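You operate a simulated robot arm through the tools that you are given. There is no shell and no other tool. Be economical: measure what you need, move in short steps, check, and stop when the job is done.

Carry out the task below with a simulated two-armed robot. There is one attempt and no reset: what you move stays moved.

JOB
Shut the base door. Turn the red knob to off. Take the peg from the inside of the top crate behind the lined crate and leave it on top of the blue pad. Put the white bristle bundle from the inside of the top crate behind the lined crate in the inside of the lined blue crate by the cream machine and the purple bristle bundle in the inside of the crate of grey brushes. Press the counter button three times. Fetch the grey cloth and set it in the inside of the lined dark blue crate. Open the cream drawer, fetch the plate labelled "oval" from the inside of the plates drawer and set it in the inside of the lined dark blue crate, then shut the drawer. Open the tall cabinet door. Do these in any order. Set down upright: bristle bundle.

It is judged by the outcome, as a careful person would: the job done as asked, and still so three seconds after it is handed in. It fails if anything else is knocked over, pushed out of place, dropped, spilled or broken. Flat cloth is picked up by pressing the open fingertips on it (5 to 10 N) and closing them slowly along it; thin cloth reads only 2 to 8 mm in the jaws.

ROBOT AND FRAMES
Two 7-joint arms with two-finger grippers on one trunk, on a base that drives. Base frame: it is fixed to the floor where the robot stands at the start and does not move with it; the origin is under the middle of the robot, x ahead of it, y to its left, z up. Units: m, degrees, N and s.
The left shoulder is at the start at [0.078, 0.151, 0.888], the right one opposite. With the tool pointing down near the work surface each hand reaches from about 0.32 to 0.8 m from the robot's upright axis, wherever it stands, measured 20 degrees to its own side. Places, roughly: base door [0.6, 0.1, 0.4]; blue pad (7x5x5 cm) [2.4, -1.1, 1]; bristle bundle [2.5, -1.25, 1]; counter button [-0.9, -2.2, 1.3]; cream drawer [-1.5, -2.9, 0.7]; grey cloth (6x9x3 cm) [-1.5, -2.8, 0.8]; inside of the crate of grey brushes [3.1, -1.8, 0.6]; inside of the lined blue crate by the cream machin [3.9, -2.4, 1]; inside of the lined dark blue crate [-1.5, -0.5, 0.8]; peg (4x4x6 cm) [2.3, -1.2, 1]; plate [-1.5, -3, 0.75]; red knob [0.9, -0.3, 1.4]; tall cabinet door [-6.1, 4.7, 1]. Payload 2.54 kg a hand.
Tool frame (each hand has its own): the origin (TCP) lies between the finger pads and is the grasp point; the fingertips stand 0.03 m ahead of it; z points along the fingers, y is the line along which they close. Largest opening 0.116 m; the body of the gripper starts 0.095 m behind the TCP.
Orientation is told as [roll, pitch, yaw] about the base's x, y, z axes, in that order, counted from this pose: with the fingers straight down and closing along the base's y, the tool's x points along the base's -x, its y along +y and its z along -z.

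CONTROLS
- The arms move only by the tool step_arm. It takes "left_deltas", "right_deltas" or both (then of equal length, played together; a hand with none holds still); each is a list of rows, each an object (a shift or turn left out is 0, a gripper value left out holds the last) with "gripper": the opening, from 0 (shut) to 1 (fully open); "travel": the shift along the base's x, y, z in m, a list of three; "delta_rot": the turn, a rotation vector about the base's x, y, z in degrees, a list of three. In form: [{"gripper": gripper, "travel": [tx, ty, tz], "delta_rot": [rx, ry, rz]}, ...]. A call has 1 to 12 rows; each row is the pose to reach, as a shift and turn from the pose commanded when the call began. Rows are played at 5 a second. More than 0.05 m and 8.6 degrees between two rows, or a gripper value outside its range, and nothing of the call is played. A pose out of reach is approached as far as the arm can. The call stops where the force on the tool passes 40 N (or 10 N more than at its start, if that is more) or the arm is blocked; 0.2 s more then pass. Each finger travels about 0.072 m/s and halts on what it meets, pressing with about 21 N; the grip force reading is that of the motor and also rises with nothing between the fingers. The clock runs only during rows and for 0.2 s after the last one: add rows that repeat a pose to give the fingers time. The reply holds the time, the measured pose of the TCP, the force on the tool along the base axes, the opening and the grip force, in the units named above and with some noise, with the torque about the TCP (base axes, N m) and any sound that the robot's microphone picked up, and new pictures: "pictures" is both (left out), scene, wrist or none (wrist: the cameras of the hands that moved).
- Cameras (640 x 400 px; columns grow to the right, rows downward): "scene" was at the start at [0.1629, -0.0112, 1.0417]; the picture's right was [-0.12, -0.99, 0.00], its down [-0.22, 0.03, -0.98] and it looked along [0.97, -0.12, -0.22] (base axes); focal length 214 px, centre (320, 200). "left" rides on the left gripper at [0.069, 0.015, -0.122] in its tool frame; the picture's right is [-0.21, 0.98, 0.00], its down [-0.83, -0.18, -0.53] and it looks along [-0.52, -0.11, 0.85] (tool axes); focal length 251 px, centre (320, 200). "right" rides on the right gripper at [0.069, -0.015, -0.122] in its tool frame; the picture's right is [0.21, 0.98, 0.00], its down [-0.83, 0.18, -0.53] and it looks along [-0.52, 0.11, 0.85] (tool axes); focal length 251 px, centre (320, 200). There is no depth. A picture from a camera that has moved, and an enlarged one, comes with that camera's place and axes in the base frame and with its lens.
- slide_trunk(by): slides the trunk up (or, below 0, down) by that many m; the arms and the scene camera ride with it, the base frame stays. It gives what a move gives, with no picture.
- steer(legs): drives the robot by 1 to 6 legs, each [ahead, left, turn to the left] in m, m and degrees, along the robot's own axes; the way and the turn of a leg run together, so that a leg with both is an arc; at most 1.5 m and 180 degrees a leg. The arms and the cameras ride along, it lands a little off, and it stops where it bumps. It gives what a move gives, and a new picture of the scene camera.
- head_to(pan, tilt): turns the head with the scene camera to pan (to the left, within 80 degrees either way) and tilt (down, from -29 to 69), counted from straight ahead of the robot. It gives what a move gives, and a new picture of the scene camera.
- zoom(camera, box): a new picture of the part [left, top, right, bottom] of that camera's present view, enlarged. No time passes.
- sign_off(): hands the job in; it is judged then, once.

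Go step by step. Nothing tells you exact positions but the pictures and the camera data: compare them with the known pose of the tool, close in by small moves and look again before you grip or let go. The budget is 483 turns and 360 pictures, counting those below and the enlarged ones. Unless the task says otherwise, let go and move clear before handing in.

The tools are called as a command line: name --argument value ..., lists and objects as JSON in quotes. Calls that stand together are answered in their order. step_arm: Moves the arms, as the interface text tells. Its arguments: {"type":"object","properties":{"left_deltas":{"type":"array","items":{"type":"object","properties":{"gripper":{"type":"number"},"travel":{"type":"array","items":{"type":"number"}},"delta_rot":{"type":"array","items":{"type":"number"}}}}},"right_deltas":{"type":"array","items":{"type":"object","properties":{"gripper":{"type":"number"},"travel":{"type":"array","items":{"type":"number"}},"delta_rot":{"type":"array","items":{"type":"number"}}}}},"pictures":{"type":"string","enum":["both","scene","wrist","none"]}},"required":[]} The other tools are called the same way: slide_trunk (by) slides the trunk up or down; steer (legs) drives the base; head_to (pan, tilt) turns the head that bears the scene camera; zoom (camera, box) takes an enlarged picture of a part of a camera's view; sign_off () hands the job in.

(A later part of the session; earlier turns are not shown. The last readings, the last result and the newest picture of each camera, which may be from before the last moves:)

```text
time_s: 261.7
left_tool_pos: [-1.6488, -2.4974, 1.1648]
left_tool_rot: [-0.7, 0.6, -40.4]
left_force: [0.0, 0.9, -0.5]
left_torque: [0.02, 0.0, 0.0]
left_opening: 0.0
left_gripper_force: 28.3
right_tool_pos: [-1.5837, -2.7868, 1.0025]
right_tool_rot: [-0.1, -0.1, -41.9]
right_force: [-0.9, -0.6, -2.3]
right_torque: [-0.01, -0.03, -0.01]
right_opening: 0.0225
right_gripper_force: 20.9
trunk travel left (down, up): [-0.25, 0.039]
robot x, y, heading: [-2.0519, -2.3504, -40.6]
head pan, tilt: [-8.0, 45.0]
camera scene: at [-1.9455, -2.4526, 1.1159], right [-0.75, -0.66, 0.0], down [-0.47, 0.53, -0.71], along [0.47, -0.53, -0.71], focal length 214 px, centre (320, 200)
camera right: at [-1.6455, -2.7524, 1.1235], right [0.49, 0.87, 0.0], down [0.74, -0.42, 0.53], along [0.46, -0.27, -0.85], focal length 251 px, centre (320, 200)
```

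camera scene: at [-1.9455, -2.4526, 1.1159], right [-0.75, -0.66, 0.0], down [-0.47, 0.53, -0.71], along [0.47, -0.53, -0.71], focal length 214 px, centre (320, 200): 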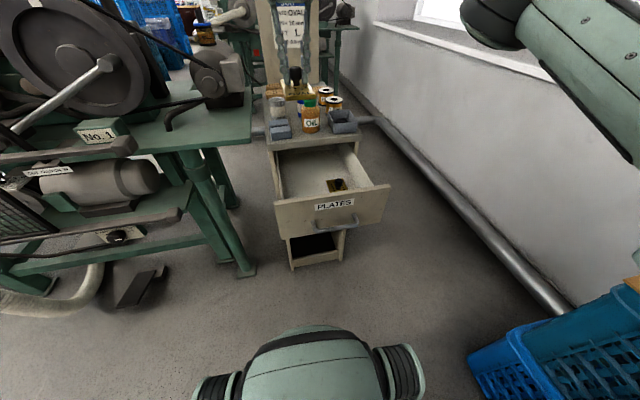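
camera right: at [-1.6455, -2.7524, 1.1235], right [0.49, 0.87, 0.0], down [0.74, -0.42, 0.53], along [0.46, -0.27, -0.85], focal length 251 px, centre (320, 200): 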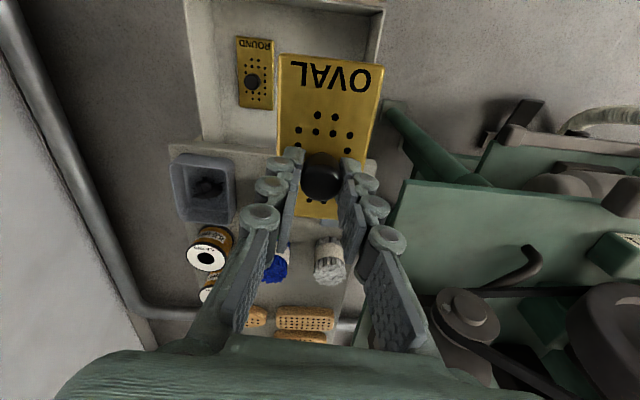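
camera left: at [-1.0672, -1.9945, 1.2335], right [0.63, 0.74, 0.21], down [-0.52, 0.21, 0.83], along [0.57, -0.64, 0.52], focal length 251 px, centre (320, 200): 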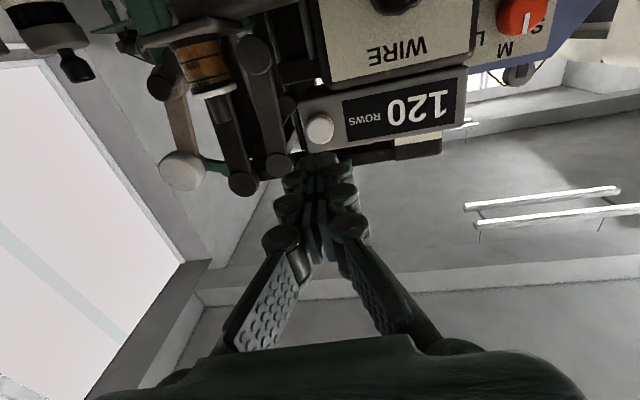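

Plate "OVAL" is out. I move it up and away to the right, then the left hand will push the drawer shut.

step_arm --right_deltas '[{"travel": [0, 0, 0.04]}, {"travel": [-0.03, 0, 0.07]}, {"travel": [-0.07, -0.01, 0.09]}, {"travel": [-0.11, -0.02, 0.1]}, {"travel": [-0.15, -0.03, 0.1]}, {"travel": [-0.19, -0.045, 0.1]}, {"travel": [-0.23, -0.06, 0.1]}, {"travel": [-0.27, -0.075, 0.1]}, {"travel": [-0.31, -0.09, 0.1]}, {"travel": [-0.334, -0.1, 0.1]}]' --pictures "scene"

```text
time_s: 263.9
left_tool_pos: [-1.649, -2.4968, 1.1657]
left_tool_rot: [-0.7, 0.6, -40.5]
left_force: [0.2, -0.1, -1.1]
left_torque: [0.0, -0.02, 0.01]
left_opening: 0.0003
left_gripper_force: 28.6
right_tool_pos: [-1.9183, -2.8882, 1.1002]
right_tool_rot: [0.0, 0.0, -42.0]
right_force: [0.1, -0.8, -1.8]
right_torque: [0.0, -0.02, 0.01]
right_opening: 0.0224
right_gripper_force: 21.1
trunk travel left (down, up): [-0.25, 0.039]
robot x, y, heading: [-2.0546, -2.3507, -40.4]
head pan, tilt: [-8.0, 45.0]
camera scene: at [-1.9457, -2.453, 1.1159], right [-0.75, -0.66, 0.0], down [-0.47, 0.53, -0.71], along [0.47, -0.53, -0.71], focal length 214 px, centre (320, 200)
```

scene: 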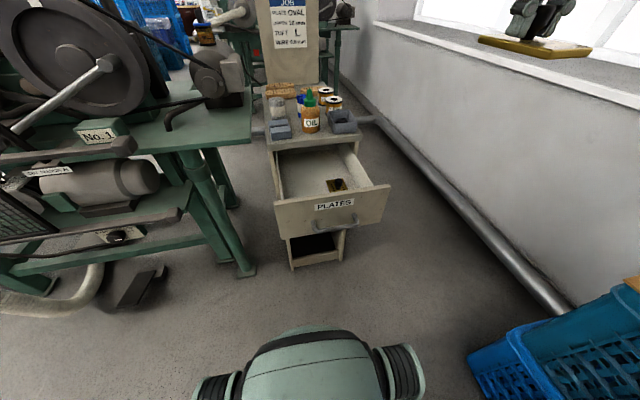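

Handle bar is at about (-1.757,-2.738,0.69). I bring the left hand in front of it, above, then lower.

step_arm --left_deltas '[{"travel": [-0.03, -0.03, -0.01]}, {"travel": [-0.06, -0.06, -0.03]}, {"travel": [-0.09, -0.09, -0.05]}, {"travel": [-0.12, -0.12, -0.07]}, {"travel": [-0.15, -0.15, -0.09]}, {"travel": [-0.165, -0.18, -0.12]}, {"travel": [-0.165, -0.183, -0.165]}, {"travel": [-0.165, -0.183, -0.21]}, {"travel": [-0.165, -0.183, -0.25]}]' --pictures "both"

```text
time_s: 265.9
left_tool_pos: [-1.8146, -2.6806, 0.9149]
left_tool_rot: [-0.7, 0.6, -40.4]
left_force: [0.2, -0.1, 0.5]
left_torque: [0.0, 0.02, 0.01]
left_opening: 0.0003
left_gripper_force: 28.3
right_tool_pos: [-1.9182, -2.8878, 1.0997]
right_tool_rot: [-0.1, 0.0, -42.1]
right_force: [0.3, -0.9, -1.5]
right_torque: [0.01, -0.01, -0.02]
right_opening: 0.0227
right_gripper_force: 20.8
trunk travel left (down, up): [-0.25, 0.039]
robot x, y, heading: [-2.0544, -2.3481, -40.3]
head pan, tilt: [-8.0, 45.0]
camera scene: at [-1.9452, -2.4531, 1.1159], right [-0.75, -0.66, 0.0], down [-0.47, 0.53, -0.71], along [0.47, -0.53, -0.71], focal length 214 px, centre (320, 200)
camera left: at [-1.8532, -2.6241, 1.0376], right [0.8, 0.6, -0.01], down [0.52, -0.67, 0.53], along [0.31, -0.43, -0.85], focal length 251 px, centre (320, 200)
```

scene: 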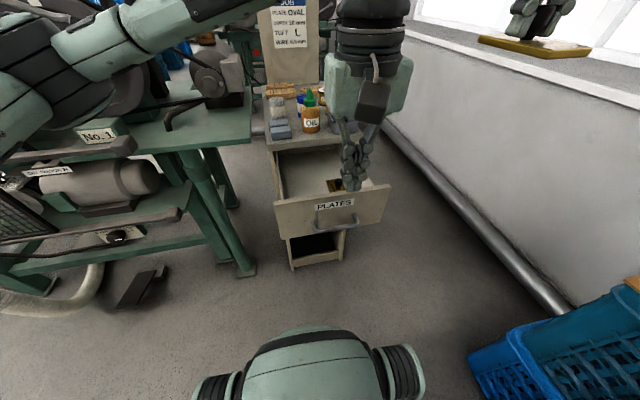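
left: 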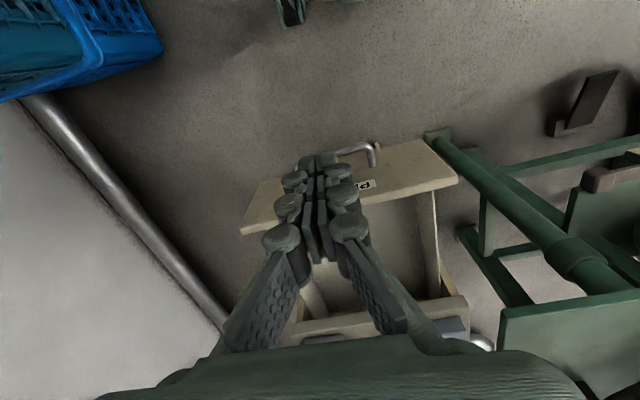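

Centred on the handle, 8 cm in front. I lower to handle height.

step_arm --left_deltas '[{"travel": [0, 0, -0.045]}, {"travel": [0, 0, -0.09]}, {"travel": [0, 0, -0.135]}, {"travel": [0, 0, -0.18]}, {"travel": [0, 0, -0.21]}, {"travel": [0, 0, -0.21]}]' --pictures "both"

```text
time_s: 267.3
left_tool_pos: [-1.8143, -2.6814, 0.7048]
left_tool_rot: [-0.7, 0.6, -40.4]
left_force: [0.3, -0.5, 0.1]
left_torque: [-0.01, -0.02, 0.0]
left_opening: 0.0
left_gripper_force: 28.8
right_tool_pos: [-1.9163, -2.8871, 1.1002]
right_tool_rot: [-0.1, 0.0, -42.1]
right_force: [0.7, 0.4, -2.9]
right_torque: [0.03, -0.04, -0.02]
right_opening: 0.0226
right_gripper_force: 20.6
trunk travel left (down, up): [-0.25, 0.039]
robot x, y, heading: [-2.0554, -2.3502, -40.5]
head pan, tilt: [-8.0, 45.0]
camera scene: at [-1.9454, -2.453, 1.1159], right [-0.75, -0.66, 0.0], down [-0.47, 0.53, -0.71], along [0.47, -0.53, -0.71], focal length 214 px, centre (320, 200)
camera left: at [-1.8534, -2.6243, 0.8279], right [0.8, 0.6, -0.01], down [0.52, -0.67, 0.53], along [0.31, -0.43, -0.85], focal length 251 px, centre (320, 200)
```

scene: 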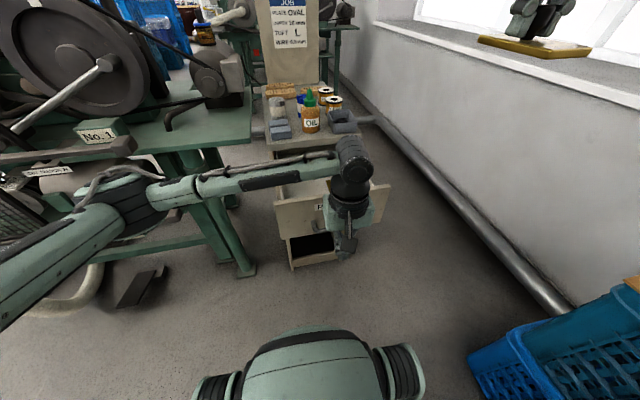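
left: 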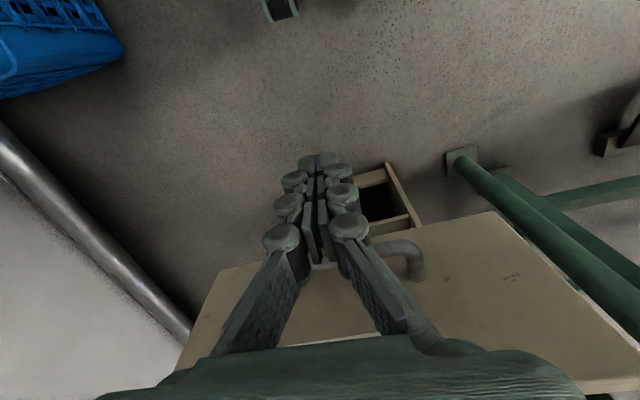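

I push the drawer shut along its axis.

step_arm --left_deltas '[{"travel": [0.028, -0.021, 0]}, {"travel": [0.056, -0.042, 0]}, {"travel": [0.084, -0.063, 0]}, {"travel": [0.112, -0.084, 0]}, {"travel": [0.14, -0.105, 0]}, {"travel": [0.168, -0.126, 0]}]' --pictures "both"

```text
time_s: 268.7
left_tool_pos: [-1.6457, -2.8068, 0.7043]
left_tool_rot: [-0.7, 0.6, -40.4]
left_force: [0.0, -0.2, 0.6]
left_torque: [0.01, 0.02, 0.0]
left_opening: 0.0
left_gripper_force: 28.9
right_tool_pos: [-1.9178, -2.8884, 1.1007]
right_tool_rot: [-0.1, 0.1, -42.2]
right_force: [-0.1, -0.5, -2.4]
right_torque: [0.01, 0.0, -0.03]
right_opening: 0.0226
right_gripper_force: 21.2
trunk travel left (down, up): [-0.25, 0.039]
robot x, y, heading: [-2.0586, -2.3486, -40.3]
head pan, tilt: [-8.0, 45.0]
camera scene: at [-1.9453, -2.4532, 1.1159], right [-0.75, -0.66, 0.0], down [-0.47, 0.53, -0.71], along [0.47, -0.53, -0.71], focal length 214 px, centre (320, 200)
camera left: at [-1.6849, -2.7504, 0.8283], right [0.8, 0.6, -0.01], down [0.52, -0.67, 0.53], along [0.31, -0.43, -0.85], focal length 251 px, centre (320, 200)
```

scene: 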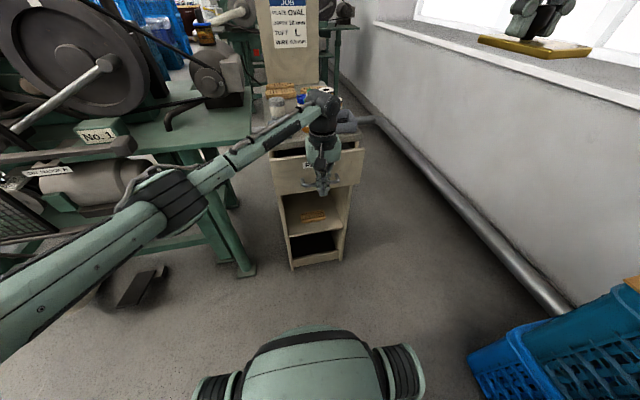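
left: 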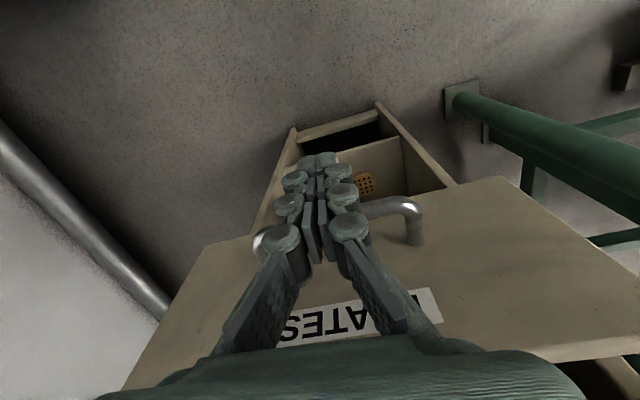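

Clear of the bottle. I push the remaining distance.

step_arm --left_deltas '[{"travel": [0.016, -0.012, 0]}, {"travel": [0.032, -0.024, 0]}, {"travel": [0.044, -0.033, 0]}, {"travel": [0.056, -0.042, 0]}, {"travel": [0.064, -0.048, 0]}]' --pictures "both"

```text
time_s: 269.7
left_tool_pos: [-1.5989, -2.8435, 0.7035]
left_tool_rot: [-0.6, 2.2, -40.6]
left_force: [-7.7, 7.8, 5.6]
left_torque: [0.13, 0.04, 0.17]
left_opening: 0.0
left_gripper_force: 28.7
right_tool_pos: [-1.9172, -2.8873, 1.1013]
right_tool_rot: [-0.1, 0.1, -42.0]
right_force: [0.6, -0.9, -3.0]
right_torque: [0.03, 0.03, 0.0]
right_opening: 0.0224
right_gripper_force: 21.7
trunk travel left (down, up): [-0.25, 0.039]
robot x, y, heading: [-2.0552, -2.3511, -40.4]
head pan, tilt: [-8.0, 45.0]
stopped in row 5 (left hand): the force on the tool passed its limit at 49 N (the readings are from after the stop); the commanded pose is now the measured one
camera scene: at [-1.9458, -2.4527, 1.116], right [-0.75, -0.66, 0.0], down [-0.47, 0.53, -0.71], along [0.47, -0.53, -0.71], focal length 214 px, centre (320, 200)
camera left: at [-1.6356, -2.7887, 0.8284], right [0.8, 0.6, -0.02], down [0.53, -0.69, 0.5], along [0.29, -0.41, -0.86], focal length 251 px, centre (320, 200)
```

scene: 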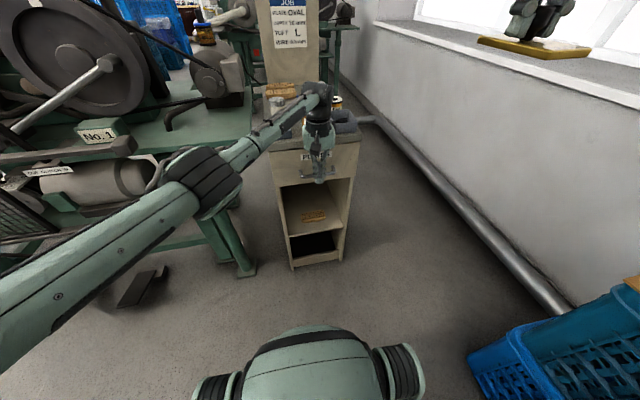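
left: 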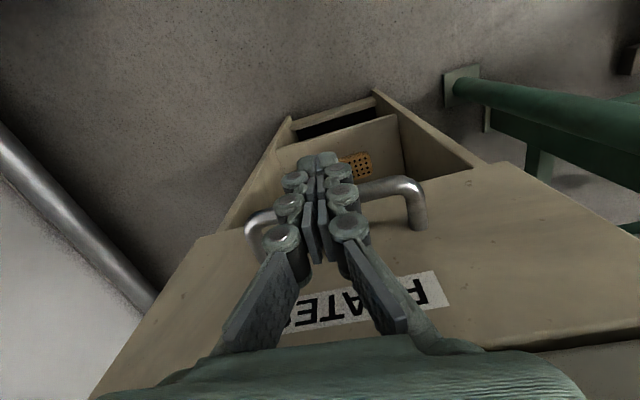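

The drawer hit its stop at the shut position. I back the left hand off and check.

step_arm --left_deltas '[{"travel": [-0.03, 0.025, 0]}, {"travel": [-0.06, 0.05, 0]}, {"travel": [-0.08, 0.067, 0.03]}, {"travel": [-0.09, 0.077, 0.07]}, {"travel": [-0.09, 0.085, 0.115]}, {"travel": [-0.09, 0.09, 0.16]}, {"travel": [-0.09, 0.1, 0.2]}, {"travel": [-0.09, 0.12, 0.24]}, {"travel": [-0.08, 0.14, 0.28]}, {"travel": [-0.07, 0.16, 0.32]}]' --pictures "wrist"

zoom --camera "scene" --box '[220, 60, 420, 280]'

```text
time_s: 271.9
left_tool_pos: [-1.6669, -2.6829, 1.022]
left_tool_rot: [-0.5, 1.9, -40.6]
left_force: [-0.2, -1.2, 0.3]
left_torque: [-0.03, 0.01, -0.02]
left_opening: 0.0
left_gripper_force: 28.3
right_tool_pos: [-1.9176, -2.8872, 1.1011]
right_tool_rot: [-0.2, 0.0, -42.0]
right_force: [-0.5, 0.0, -1.4]
right_torque: [0.01, -0.02, 0.01]
right_opening: 0.0226
right_gripper_force: 20.9
trunk travel left (down, up): [-0.25, 0.039]
robot x, y, heading: [-2.0538, -2.3472, -40.6]
head pan, tilt: [-8.0, 45.0]
camera left: at [-1.7039, -2.6285, 1.1472], right [0.8, 0.6, -0.02], down [0.53, -0.68, 0.51], along [0.29, -0.41, -0.86], focal length 251 px, centre (320, 200)
```

left: 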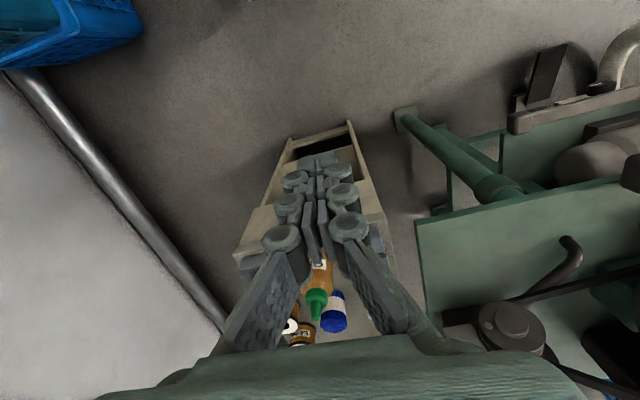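

```text
1.82 times, centred on (320, 170) of scene
camera zoom: at [-1.9458, -2.4522, 1.116], right [-0.75, -0.66, 0.0], down [-0.47, 0.53, -0.71], along [0.47, -0.53, -0.71], focal length 390 px, centre (320, 254)
```

zoom: 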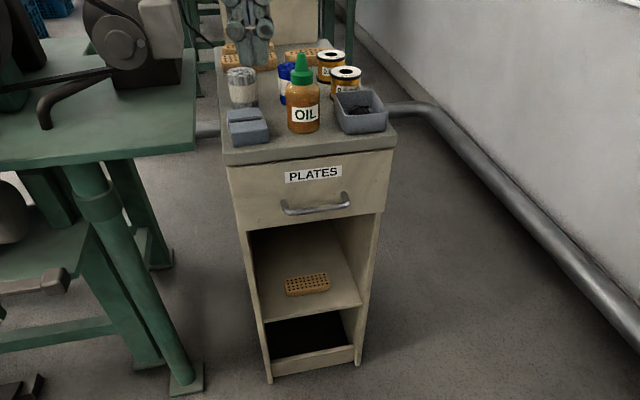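

Drawer fully shut, nothing disturbed. Next the grey cloth; I roll forward and place the opened left hand above it.

step_arm --left_deltas '[{"gripper": 0.4, "travel": [0, 0, 0.03]}, {"gripper": 0.8, "travel": [0.0, 0.0, 0.06]}, {"gripper": 0.8, "travel": [0.02, 0.02, 0.08]}, {"gripper": 0.8, "travel": [0.04, 0.04, 0.08]}]' --pictures "none"

steer --legs '[[0.12, 0, 0]]'

zoom --camera "left" --box '[160, 80, 480, 300]'

```text
time_s: 272.9
left_tool_pos: [-1.6257, -2.6431, 1.103]
left_tool_rot: [-0.5, 2.0, -40.5]
left_force: [0.9, -1.0, 0.2]
left_torque: [-0.04, 0.0, 0.03]
left_opening: 0.093
left_gripper_force: 0.1
right_tool_pos: [-1.9172, -2.8872, 1.1019]
right_tool_rot: [0.0, 0.0, -42.0]
right_force: [0.4, 0.3, -1.6]
right_torque: [-0.01, -0.02, -0.01]
right_opening: 0.0224
right_gripper_force: 20.9
trunk travel left (down, up): [-0.25, 0.039]
robot x, y, heading: [-2.05, -2.3521, -40.4]
head pan, tilt: [-8.0, 45.0]
```

```text
time_s: 274.1
left_tool_pos: [-1.5365, -2.7216, 1.1022]
left_tool_rot: [-0.5, 2.1, -40.6]
left_force: [-0.1, 0.2, -0.7]
left_torque: [0.05, 0.03, 0.01]
left_opening: 0.0927
left_gripper_force: 0.0
right_tool_pos: [-1.8265, -2.9653, 1.1007]
right_tool_rot: [0.0, 0.0, -42.1]
right_force: [0.6, -0.8, -1.7]
right_torque: [0.02, 0.0, 0.02]
right_opening: 0.0225
right_gripper_force: 20.5
trunk travel left (down, up): [-0.25, 0.039]
robot x, y, heading: [-1.9635, -2.4218, -40.5]
head pan, tilt: [-8.0, 45.0]
camera scene: at [-1.8544, -2.5307, 1.1158], right [-0.75, -0.66, 0.0], down [-0.47, 0.53, -0.71], along [0.47, -0.53, -0.71], focal length 214 px, centre (320, 200)
```

scene: 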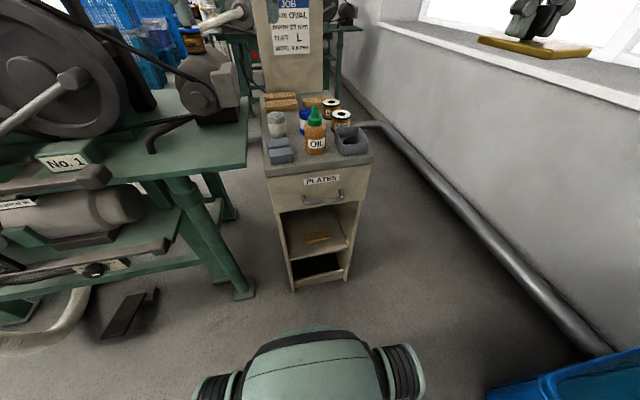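

```text
1.82 times, centred on (320, 190) of left
camera zoom: at [-1.5733, -2.6676, 1.227], right [0.8, 0.6, -0.02], down [0.53, -0.68, 0.51], along [0.29, -0.41, -0.86], focal length 457 px, centre (320, 218)
```

zoom: 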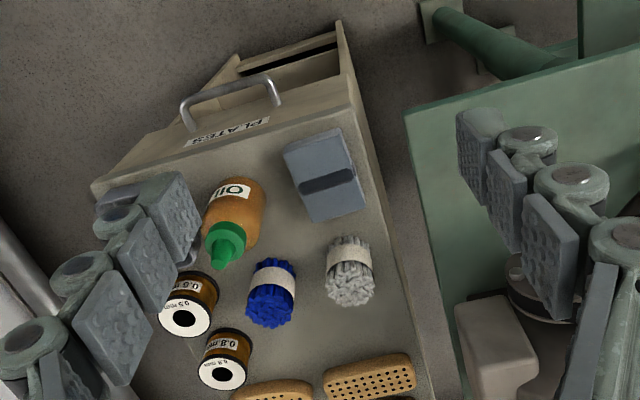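

Cloth block: 6 cm wide, top centre (-1.457,-2.824,0.81), turned ~12° from my hand. I'll grip its near part across the width to stay clear of the oil bottle.

step_arm --left_deltas '[{"gripper": 0.75, "travel": [0.02, -0.03, -0.02], "delta_rot": [0, 0, 6]}, {"gripper": 0.75, "travel": [0.04, -0.06, -0.05], "delta_rot": [0, 0, 12]}, {"gripper": 0.75, "travel": [0.061, -0.093, -0.08], "delta_rot": [0, 0, 12]}, {"gripper": 0.7, "travel": [0.061, -0.093, -0.12], "delta_rot": [0, 0, 12]}, {"gripper": 0.7, "travel": [0.061, -0.093, -0.16], "delta_rot": [0, 0, 12]}, {"gripper": 0.7, "travel": [0.061, -0.093, -0.18], "delta_rot": [0, 0, 12]}]' --pictures "none"

zoom --camera "left" --box '[160, 40, 480, 260]'

```text
time_s: 275.5
left_tool_pos: [-1.4751, -2.8145, 0.9213]
left_tool_rot: [-0.5, 2.1, -28.6]
left_force: [0.5, 0.1, -0.4]
left_torque: [0.01, 0.0, 0.03]
left_opening: 0.081
left_gripper_force: 0.0
right_tool_pos: [-1.8278, -2.9649, 1.101]
right_tool_rot: [-0.2, 0.0, -42.1]
right_force: [0.1, -0.6, -2.5]
right_torque: [-0.02, -0.03, -0.04]
right_opening: 0.0224
right_gripper_force: 20.3
trunk travel left (down, up): [-0.25, 0.039]
robot x, y, heading: [-1.9608, -2.426, -40.4]
head pan, tilt: [-8.0, 45.0]
```

```text
1.82 times, centred on (320, 150) of left
camera zoom: at [-1.5236, -2.7693, 1.0461], right [0.66, 0.75, -0.02], down [0.66, -0.56, 0.51], along [0.37, -0.34, -0.86], focal length 457 px, centre (320, 291)
```

zoom: 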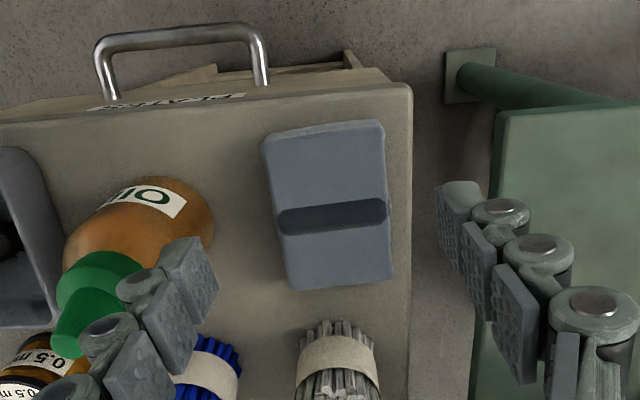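

Aligned over the near third of the cloth. I descend and close slowly.

step_arm --left_deltas '[{"gripper": 0.7, "travel": [0, 0, -0.04]}, {"gripper": 0.7, "travel": [0, 0, -0.08]}, {"gripper": 0.7, "travel": [0, 0, -0.1]}]' --pictures "none"

zoom --camera "left" --box '[160, 40, 480, 260]'

```text
time_s: 276.3
left_tool_pos: [-1.474, -2.8139, 0.8243]
left_tool_rot: [-0.5, 1.8, -28.7]
left_force: [1.1, 0.9, 5.2]
left_torque: [0.17, -0.18, -0.02]
left_opening: 0.0834
left_gripper_force: 0.9
right_tool_pos: [-1.8269, -2.9638, 1.101]
right_tool_rot: [0.0, 0.0, -42.1]
right_force: [0.5, -0.9, -2.4]
right_torque: [-0.01, -0.02, 0.0]
right_opening: 0.0224
right_gripper_force: 20.8
trunk travel left (down, up): [-0.25, 0.039]
robot x, y, heading: [-1.9644, -2.427, -40.6]
head pan, tilt: [-8.0, 45.0]
```

```text
1.82 times, centred on (320, 150) of left
camera zoom: at [-1.5232, -2.7693, 0.9484], right [0.66, 0.75, -0.02], down [0.65, -0.56, 0.51], along [0.38, -0.34, -0.86], focal length 457 px, centre (320, 291)
```

zoom: 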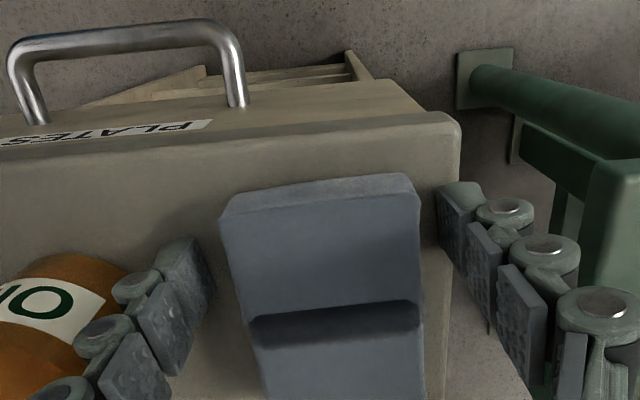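

Fingertips touched the cabinet top (5 N). I raise 4 mm and close slowly on the cloth.

step_arm --left_deltas '[{"gripper": 0.7, "travel": [0, 0, 0.005]}, {"gripper": 0.55, "travel": [0, 0, 0.005]}, {"gripper": 0.45, "travel": [0, 0, 0.005]}, {"gripper": 0.35, "travel": [0, 0, 0.005]}, {"gripper": 0.25, "travel": [0, 0, 0.005]}, {"gripper": 0.2, "travel": [0, 0, 0.005]}]' --pictures "none"

zoom --camera "left" --box '[160, 40, 480, 260]'

```text
time_s: 277.7
left_tool_pos: [-1.4761, -2.8132, 0.8285]
left_tool_rot: [-0.5, 1.9, -28.6]
left_force: [4.9, 3.3, 10.9]
left_torque: [0.31, -0.2, -0.09]
left_opening: 0.0599
left_gripper_force: 21.0
right_tool_pos: [-1.8273, -2.9637, 1.1017]
right_tool_rot: [-0.1, -0.1, -42.1]
right_force: [0.0, -0.3, -2.3]
right_torque: [-0.01, -0.04, -0.03]
right_opening: 0.0223
right_gripper_force: 20.9
trunk travel left (down, up): [-0.25, 0.039]
robot x, y, heading: [-1.9618, -2.4276, -40.5]
head pan, tilt: [-8.0, 45.0]
```

```text
1.82 times, centred on (320, 150) of left
camera zoom: at [-1.5232, -2.7689, 0.9533], right [0.66, 0.75, -0.02], down [0.66, -0.56, 0.51], along [0.37, -0.34, -0.86], focal length 457 px, centre (320, 291)
```

zoom: 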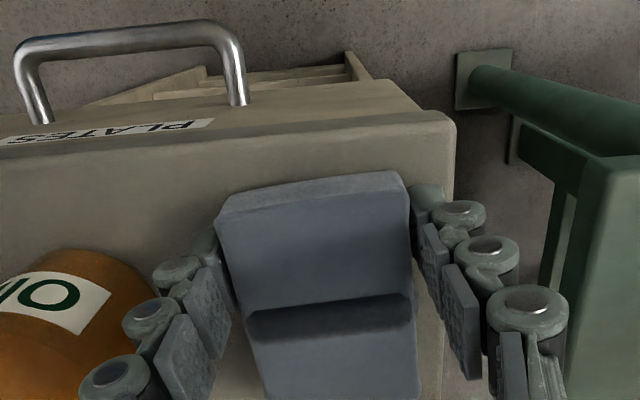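

Cloth held at 60 mm. I lift.

step_arm --left_deltas '[{"travel": [0, 0, 0.02]}, {"travel": [0, 0, 0.05]}, {"travel": [0, 0, 0.09]}, {"travel": [0, 0, 0.13]}, {"travel": [0, 0, 0.17]}, {"travel": [0, 0, 0.2]}]' --pictures "both"

zoom --camera "scene" --box '[220, 60, 420, 280]'

```text
time_s: 279.1
left_tool_pos: [-1.4753, -2.8149, 1.0293]
left_tool_rot: [-0.6, 2.0, -28.7]
left_force: [-0.3, 0.3, -0.4]
left_torque: [-0.01, 0.01, 0.05]
left_opening: 0.0598
left_gripper_force: 20.8
right_tool_pos: [-1.8278, -2.9643, 1.1001]
right_tool_rot: [-0.1, 0.0, -42.1]
right_force: [-0.5, -0.2, -3.3]
right_torque: [0.01, -0.02, 0.01]
right_opening: 0.0224
right_gripper_force: 21.5
trunk travel left (down, up): [-0.25, 0.039]
robot x, y, heading: [-1.9619, -2.423, -40.4]
head pan, tilt: [-8.0, 45.0]
camera scene: at [-1.8553, -2.53, 1.1159], right [-0.75, -0.66, 0.0], down [-0.47, 0.53, -0.71], along [0.47, -0.53, -0.71], focal length 214 px, centre (320, 200)
camera left: at [-1.523, -2.7682, 1.1538], right [0.66, 0.75, -0.02], down [0.66, -0.56, 0.51], along [0.37, -0.34, -0.86], focal length 251 px, centre (320, 200)
```

scene: 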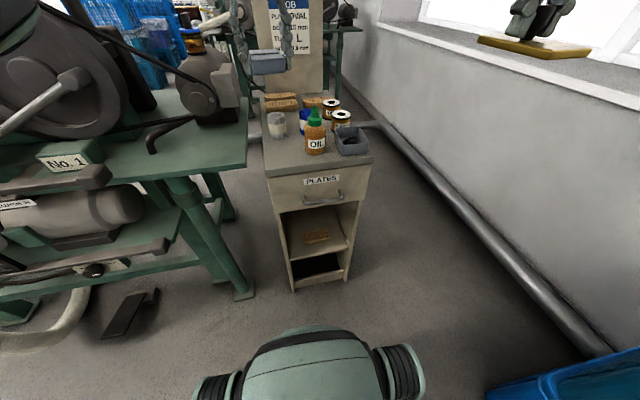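
left: 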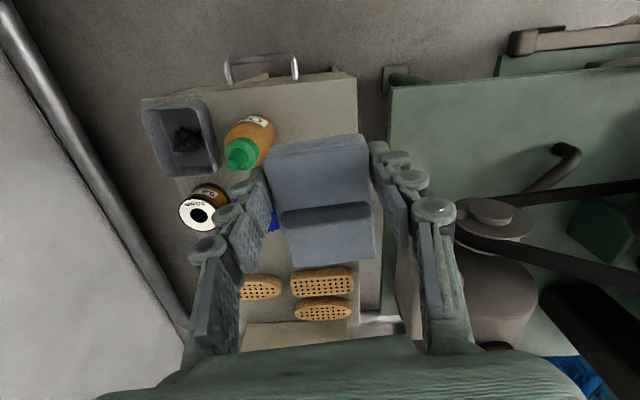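

```text
1.82 times, centred on (320, 170) of scene
camera zoom: at [-1.8553, -2.53, 1.1159], right [-0.75, -0.66, 0.0], down [-0.47, 0.53, -0.71], along [0.47, -0.53, -0.71], focal length 390 px, centre (320, 254)
```

zoom: 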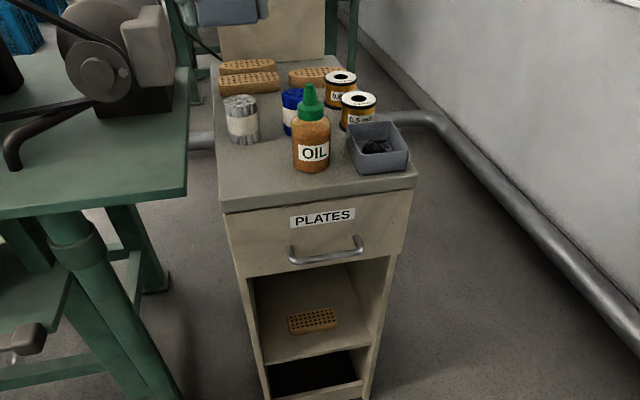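

Cloth held and everything else on the cabinet untouched. I tuck the left hand, back off and turn toward the lined dark-blue crate.

step_arm --left_deltas '[{"travel": [-0.01, 0.03, 0.03]}, {"travel": [-0.025, 0.06, 0.06]}, {"travel": [-0.04, 0.1, 0.08]}, {"travel": [-0.055, 0.14, 0.1]}, {"travel": [-0.07, 0.18, 0.1]}, {"travel": [-0.088, 0.205, 0.1]}]' --pictures "none"

steer --legs '[[-0.35, 0, 0], [0, 0, 90]]'

head_to --pan 15 --tilt 25

```text
time_s: 280.5
left_tool_pos: [-1.5641, -2.6085, 1.1275]
left_tool_rot: [-0.5, 1.9, -28.7]
left_force: [-0.7, -0.1, -0.4]
left_torque: [0.02, 0.03, 0.0]
left_opening: 0.0595
left_gripper_force: 20.9
right_tool_pos: [-1.8277, -2.9649, 1.1003]
right_tool_rot: [-0.1, 0.0, -42.1]
right_force: [0.3, -0.1, -1.7]
right_torque: [-0.03, -0.01, 0.03]
right_opening: 0.0224
right_gripper_force: 20.6
trunk travel left (down, up): [-0.25, 0.039]
robot x, y, heading: [-1.9624, -2.4245, -40.5]
head pan, tilt: [-8.0, 45.0]
```

```text
time_s: 286.7
left_tool_pos: [-2.0372, -1.8026, 1.1272]
left_tool_rot: [-0.5, 1.9, 60.5]
left_force: [-0.6, -0.1, -0.7]
left_torque: [0.0, -0.01, -0.02]
left_opening: 0.0588
left_gripper_force: 21.4
right_tool_pos: [-1.6853, -2.0723, 1.101]
right_tool_rot: [-0.1, -0.1, 46.9]
right_force: [1.4, -0.7, -2.1]
right_torque: [-0.02, -0.02, -0.02]
right_opening: 0.0224
right_gripper_force: 20.4
trunk travel left (down, up): [-0.25, 0.039]
robot x, y, heading: [-2.2258, -2.1955, 48.6]
head pan, tilt: [-8.0, 45.0]
camera scene: at [-2.1175, -2.0951, 1.1159], right [0.65, -0.76, 0.0], down [-0.54, -0.46, -0.71], along [0.54, 0.46, -0.71], focal length 214 px, centre (320, 200)
```

scene: 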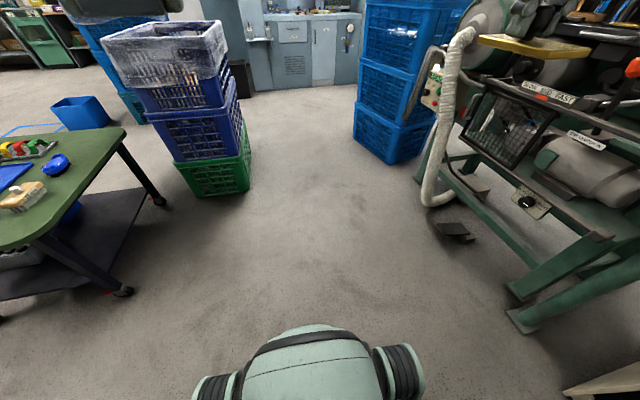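

```text
time_s: 287.6
left_tool_pos: [-2.036, -1.8027, 1.1267]
left_tool_rot: [-0.5, 2.0, 60.6]
left_force: [-0.9, -0.2, -0.3]
left_torque: [0.03, -0.05, 0.01]
left_opening: 0.0591
left_gripper_force: 21.1
right_tool_pos: [-1.6846, -2.073, 1.0998]
right_tool_rot: [-0.1, -0.1, 47.1]
right_force: [0.2, 0.6, -1.7]
right_torque: [0.01, -0.02, -0.01]
right_opening: 0.0225
right_gripper_force: 20.4
trunk travel left (down, up): [-0.25, 0.039]
robot x, y, heading: [-2.227, -2.2019, 48.9]
head pan, tilt: [15.0, 25.0]
camera scene: at [-2.1381, -2.0656, 1.1464], right [0.9, -0.44, 0.0], down [-0.19, -0.38, -0.91], along [0.4, 0.81, -0.42], focal length 214 px, centre (320, 200)
```

scene: 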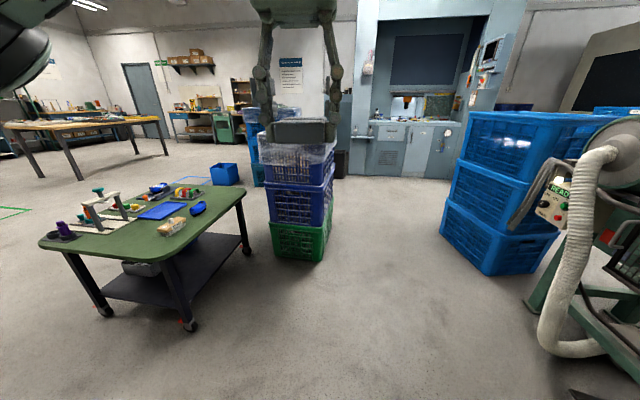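

A trolley stands left of the crate, so I'll approach from the crate's long side (facing heading 140°). I drive to the gap and turn.

steer --legs '[[1.4, -0.15, 0], [0, 0, 91]]'

head_to --pan 0 --tilt 35

```text
time_s: 298.6
left_tool_pos: [-1.5797, -1.0653, 1.1276]
left_tool_rot: [-0.5, 2.0, 150.8]
left_force: [0.2, -0.4, -1.4]
left_torque: [-0.02, -0.02, 0.02]
left_opening: 0.0591
left_gripper_force: 21.1
right_tool_pos: [-1.3124, -0.7133, 1.1016]
right_tool_rot: [-0.1, 0.0, 137.4]
right_force: [-0.1, -0.1, -1.9]
right_torque: [0.04, 0.03, -0.04]
right_opening: 0.0227
right_gripper_force: 21.2
trunk travel left (down, up): [-0.25, 0.039]
robot x, y, heading: [-1.1824, -1.2551, 138.9]
head pan, tilt: [15.0, 25.0]
camera scene: at [-1.3143, -1.1686, 1.1465], right [0.44, 0.9, 0.0], down [0.38, -0.19, -0.91], along [-0.81, 0.4, -0.42], focal length 214 px, centre (320, 200)
```

scene: 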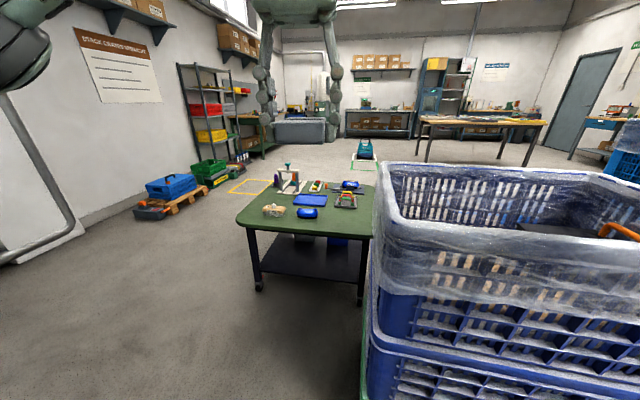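

```text
time_s: 299.3
left_tool_pos: [-1.5786, -1.0654, 1.1269]
left_tool_rot: [-0.5, 2.0, 150.8]
left_force: [-0.3, 0.0, -0.7]
left_torque: [0.02, 0.0, 0.02]
left_opening: 0.059
left_gripper_force: 20.9
right_tool_pos: [-1.3128, -0.7117, 1.099]
right_tool_rot: [0.0, 0.0, 137.3]
right_force: [-0.6, 0.0, -2.2]
right_torque: [0.04, 0.02, 0.0]
right_opening: 0.0225
right_gripper_force: 20.8
trunk travel left (down, up): [-0.25, 0.039]
robot x, y, heading: [-1.1838, -1.2531, 139.0]
head pan, tilt: [0.0, 35.0]
camera scene: at [-1.2979, -1.1512, 1.1308], right [0.66, 0.76, 0.0], down [0.43, -0.38, -0.82], along [-0.62, 0.54, -0.57], focal length 214 px, centre (320, 200)
```

scene: 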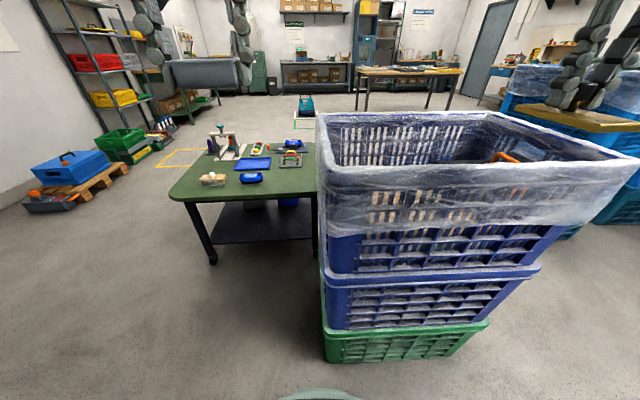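

The crate rim is near z≈1.0. I raise the trunk a bit and strafe right to face the crate's long side.

slide_trunk --by 0.037

steer --legs '[[0, -0.38, 0]]'

head_to --pan 0 --tilt 45

zoom --camera "right" --box '[0, 0, 640, 400]'

zoom --camera "left" --box '[0, 0, 640, 400]'

```text
time_s: 300.1
left_tool_pos: [-1.58, -1.0659, 1.1649]
left_tool_rot: [-0.5, 2.1, 150.9]
left_force: [0.0, -0.7, -0.1]
left_torque: [0.04, -0.02, -0.02]
left_opening: 0.0588
left_gripper_force: 20.9
right_tool_pos: [-1.3126, -0.7113, 1.1372]
right_tool_rot: [-0.1, 0.0, 137.4]
right_force: [0.4, 0.2, -1.8]
right_torque: [0.0, 0.03, 0.02]
right_opening: 0.023
right_gripper_force: 20.6
trunk travel left (down, up): [-0.287, 0.002]
robot x, y, heading: [-1.1812, -1.2554, 139.0]
head pan, tilt: [0.0, 35.0]
```

```text
time_s: 304.3
left_tool_pos: [-1.3339, -0.7822, 1.1638]
left_tool_rot: [-0.5, 2.0, 151.1]
left_force: [-0.1, -0.6, -1.0]
left_torque: [0.05, 0.05, -0.01]
left_opening: 0.0589
left_gripper_force: 21.7
right_tool_pos: [-1.069, -0.428, 1.1362]
right_tool_rot: [-0.2, 0.0, 137.5]
right_force: [0.8, 0.3, -2.1]
right_torque: [0.0, 0.05, -0.01]
right_opening: 0.0225
right_gripper_force: 21.1
trunk travel left (down, up): [-0.287, 0.002]
robot x, y, heading: [-0.9351, -0.9689, 139.1]
head pan, tilt: [0.0, 35.0]
camera scene: at [-1.0514, -0.8667, 1.1677], right [0.65, 0.76, 0.0], down [0.43, -0.38, -0.82], along [-0.62, 0.54, -0.57], focal length 214 px, centre (320, 200)
```

scene: 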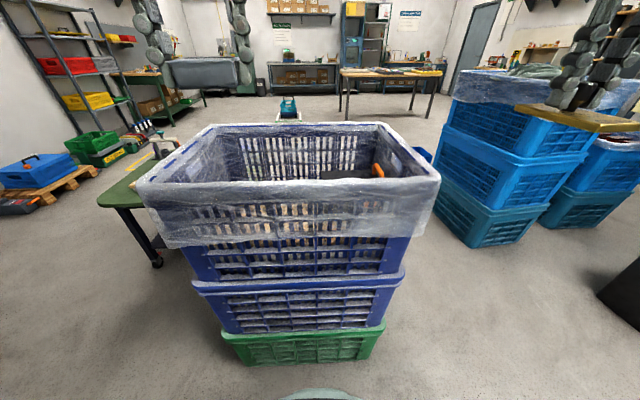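

```text
time_s: 305.0
left_tool_pos: [-1.333, -0.7831, 1.1641]
left_tool_rot: [-0.5, 2.0, 151.0]
left_force: [0.2, -0.2, -0.3]
left_torque: [-0.01, 0.0, -0.03]
left_opening: 0.059
left_gripper_force: 20.8
right_tool_pos: [-1.0674, -0.4289, 1.1376]
right_tool_rot: [-0.2, -0.2, 137.5]
right_force: [0.3, 0.3, -2.5]
right_torque: [0.0, 0.02, -0.01]
right_opening: 0.0225
right_gripper_force: 21.0
trunk travel left (down, up): [-0.287, 0.002]
robot x, y, heading: [-0.9351, -0.9691, 139.2]
head pan, tilt: [0.0, 45.0]
camera scene: at [-1.0464, -0.8712, 1.153], right [0.65, 0.76, 0.0], down [0.53, -0.46, -0.71], along [-0.54, 0.46, -0.71], focal length 214 px, centre (320, 200)
```

scene: 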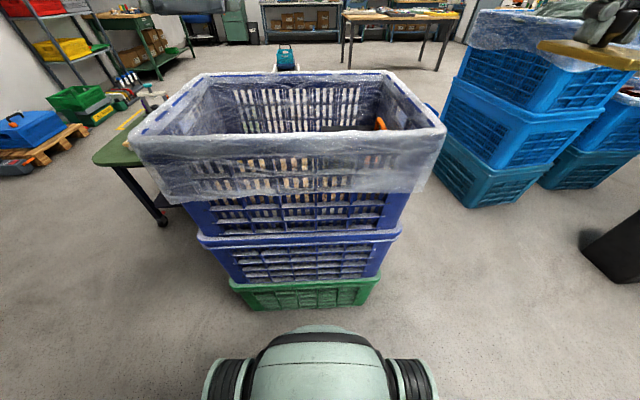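

```text
1.00 times, centred on (320, 200) of right (not enlarged: the box is as wide or as high as the picture)
camera zoom: at [-1.0067, -0.4639, 1.2586], right [-0.5, -0.87, 0.0], down [-0.73, 0.42, 0.53], along [-0.46, 0.27, -0.85], focal length 251 px, centre (320, 200)
```

zoom: 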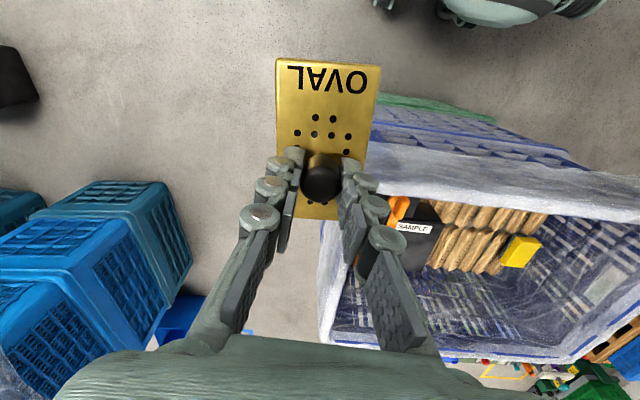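

```text
1.00 times, centred on (320, 200) of left (not enlarged: the box is as wide or as high as the picture)
camera zoom: at [-1.2838, -0.8283, 1.2891], right [-0.66, -0.75, -0.02], down [-0.65, 0.56, 0.51], along [-0.37, 0.34, -0.86], focal length 251 px, centre (320, 200)
```

zoom: 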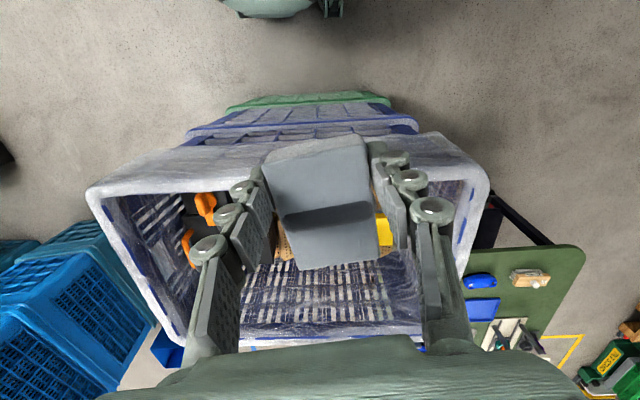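

The crate holds wooden brush blocks, a yellow block and a black SAMPLE box; I need its free floor. I edge forward and look in.

steer --legs '[[0.09, 0, 0]]'

zoom --camera "scene" --box '[100, 20, 480, 230]'

zoom --camera "left" --box '[60, 100, 520, 360]'

```text
time_s: 306.1
left_tool_pos: [-1.4021, -0.7244, 1.1627]
left_tool_rot: [-0.5, 2.0, 151.0]
left_force: [0.2, -0.2, -0.2]
left_torque: [-0.02, -0.03, -0.02]
left_opening: 0.0587
left_gripper_force: 20.6
right_tool_pos: [-1.1361, -0.3692, 1.1368]
right_tool_rot: [-0.1, 0.1, 137.5]
right_force: [-0.4, 0.4, -2.7]
right_torque: [-0.02, -0.02, 0.04]
right_opening: 0.0224
right_gripper_force: 20.9
trunk travel left (down, up): [-0.287, 0.002]
robot x, y, heading: [-1.0021, -0.9119, 139.1]
head pan, tilt: [0.0, 45.0]
camera scene: at [-1.1142, -0.8126, 1.1528], right [0.65, 0.76, 0.0], down [0.54, -0.46, -0.71], along [-0.53, 0.46, -0.71], focal length 214 px, centre (320, 200)
```

scene: 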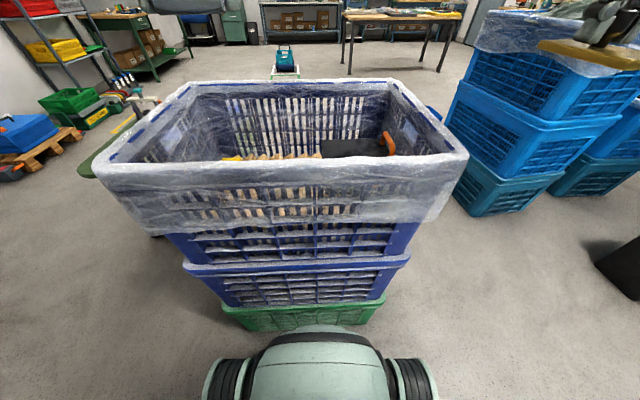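

```text
1.68 times, centred on (290, 125) of scene
camera zoom: at [-1.1142, -0.8126, 1.1528], right [0.65, 0.76, 0.0], down [0.54, -0.46, -0.71], along [-0.53, 0.46, -0.71], focal length 361 px, centre (370, 326)
```

zoom: 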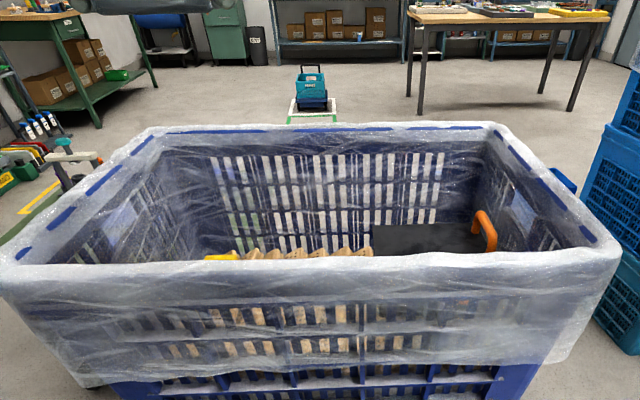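

```text
1.39 times, centred on (290, 230) of left
camera zoom: at [-1.3517, -0.7695, 1.2887], right [-0.66, -0.75, -0.02], down [-0.65, 0.56, 0.51], along [-0.37, 0.34, -0.86], focal length 350 px, centre (362, 158)
```

zoom: 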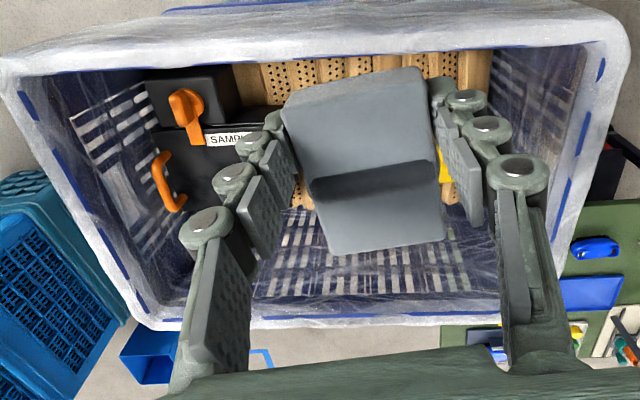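

I spread the left hand to the left and bring the right camera over the crate to see the contents.

step_arm --left_deltas '[{"travel": [-0.02, -0.025, 0]}, {"travel": [-0.04, -0.05, 0]}, {"travel": [-0.06, -0.07, 0]}, {"travel": [-0.08, -0.09, 0]}, {"travel": [-0.08, -0.09, 0]}]' --right_deltas '[{"travel": [0, 0, 0]}, {"travel": [-0.03, -0.03, 0]}, {"travel": [-0.06, -0.06, 0]}, {"travel": [-0.09, -0.09, 0]}, {"travel": [-0.12, -0.12, 0]}]' --pictures "wrist"

```text
time_s: 307.3
left_tool_pos: [-1.4834, -0.814, 1.1651]
left_tool_rot: [-0.5, 2.1, 151.1]
left_force: [-0.2, -0.1, -0.3]
left_torque: [0.01, -0.01, -0.02]
left_opening: 0.0589
left_gripper_force: 21.1
right_tool_pos: [-1.2559, -0.4909, 1.1377]
right_tool_rot: [-0.2, 0.0, 137.4]
right_force: [-0.1, -1.0, -2.7]
right_torque: [0.0, -0.01, 0.02]
right_opening: 0.0226
right_gripper_force: 21.1
trunk travel left (down, up): [-0.287, 0.002]
robot x, y, heading: [-0.9999, -0.9089, 139.1]
head pan, tilt: [0.0, 45.0]
camera right: at [-1.1944, -0.5262, 1.2587], right [-0.5, -0.86, 0.0], down [-0.73, 0.42, 0.53], along [-0.46, 0.27, -0.85], focal length 251 px, centre (320, 200)
camera left: at [-1.4324, -0.8607, 1.2891], right [-0.66, -0.75, -0.02], down [-0.65, 0.56, 0.51], along [-0.37, 0.35, -0.86], focal length 251 px, centre (320, 200)
```

right: 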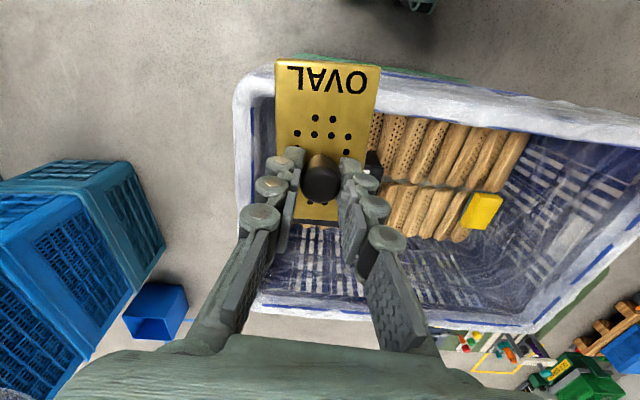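
left: 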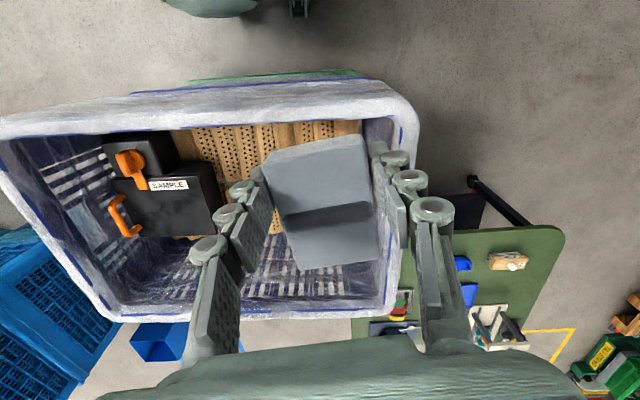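

Wooden blocks (tops ≈0.78) fill most of the crate, so I'll lay the cloth on them at the left and the plate to the right of it. Moving the cloth in.

step_arm --left_deltas '[{"travel": [0.007, 0.05, 0]}, {"travel": [0.013, 0.099, 0]}, {"travel": [0.013, 0.099, -0.045]}, {"travel": [0.013, 0.099, -0.09]}, {"travel": [0.013, 0.099, -0.135]}, {"travel": [0.013, 0.099, -0.18]}, {"travel": [0.013, 0.099, -0.22]}, {"travel": [0.013, 0.099, -0.25]}]' --pictures "both"

```text
refused: row 1 steps farther than a row can; nothing moved
```

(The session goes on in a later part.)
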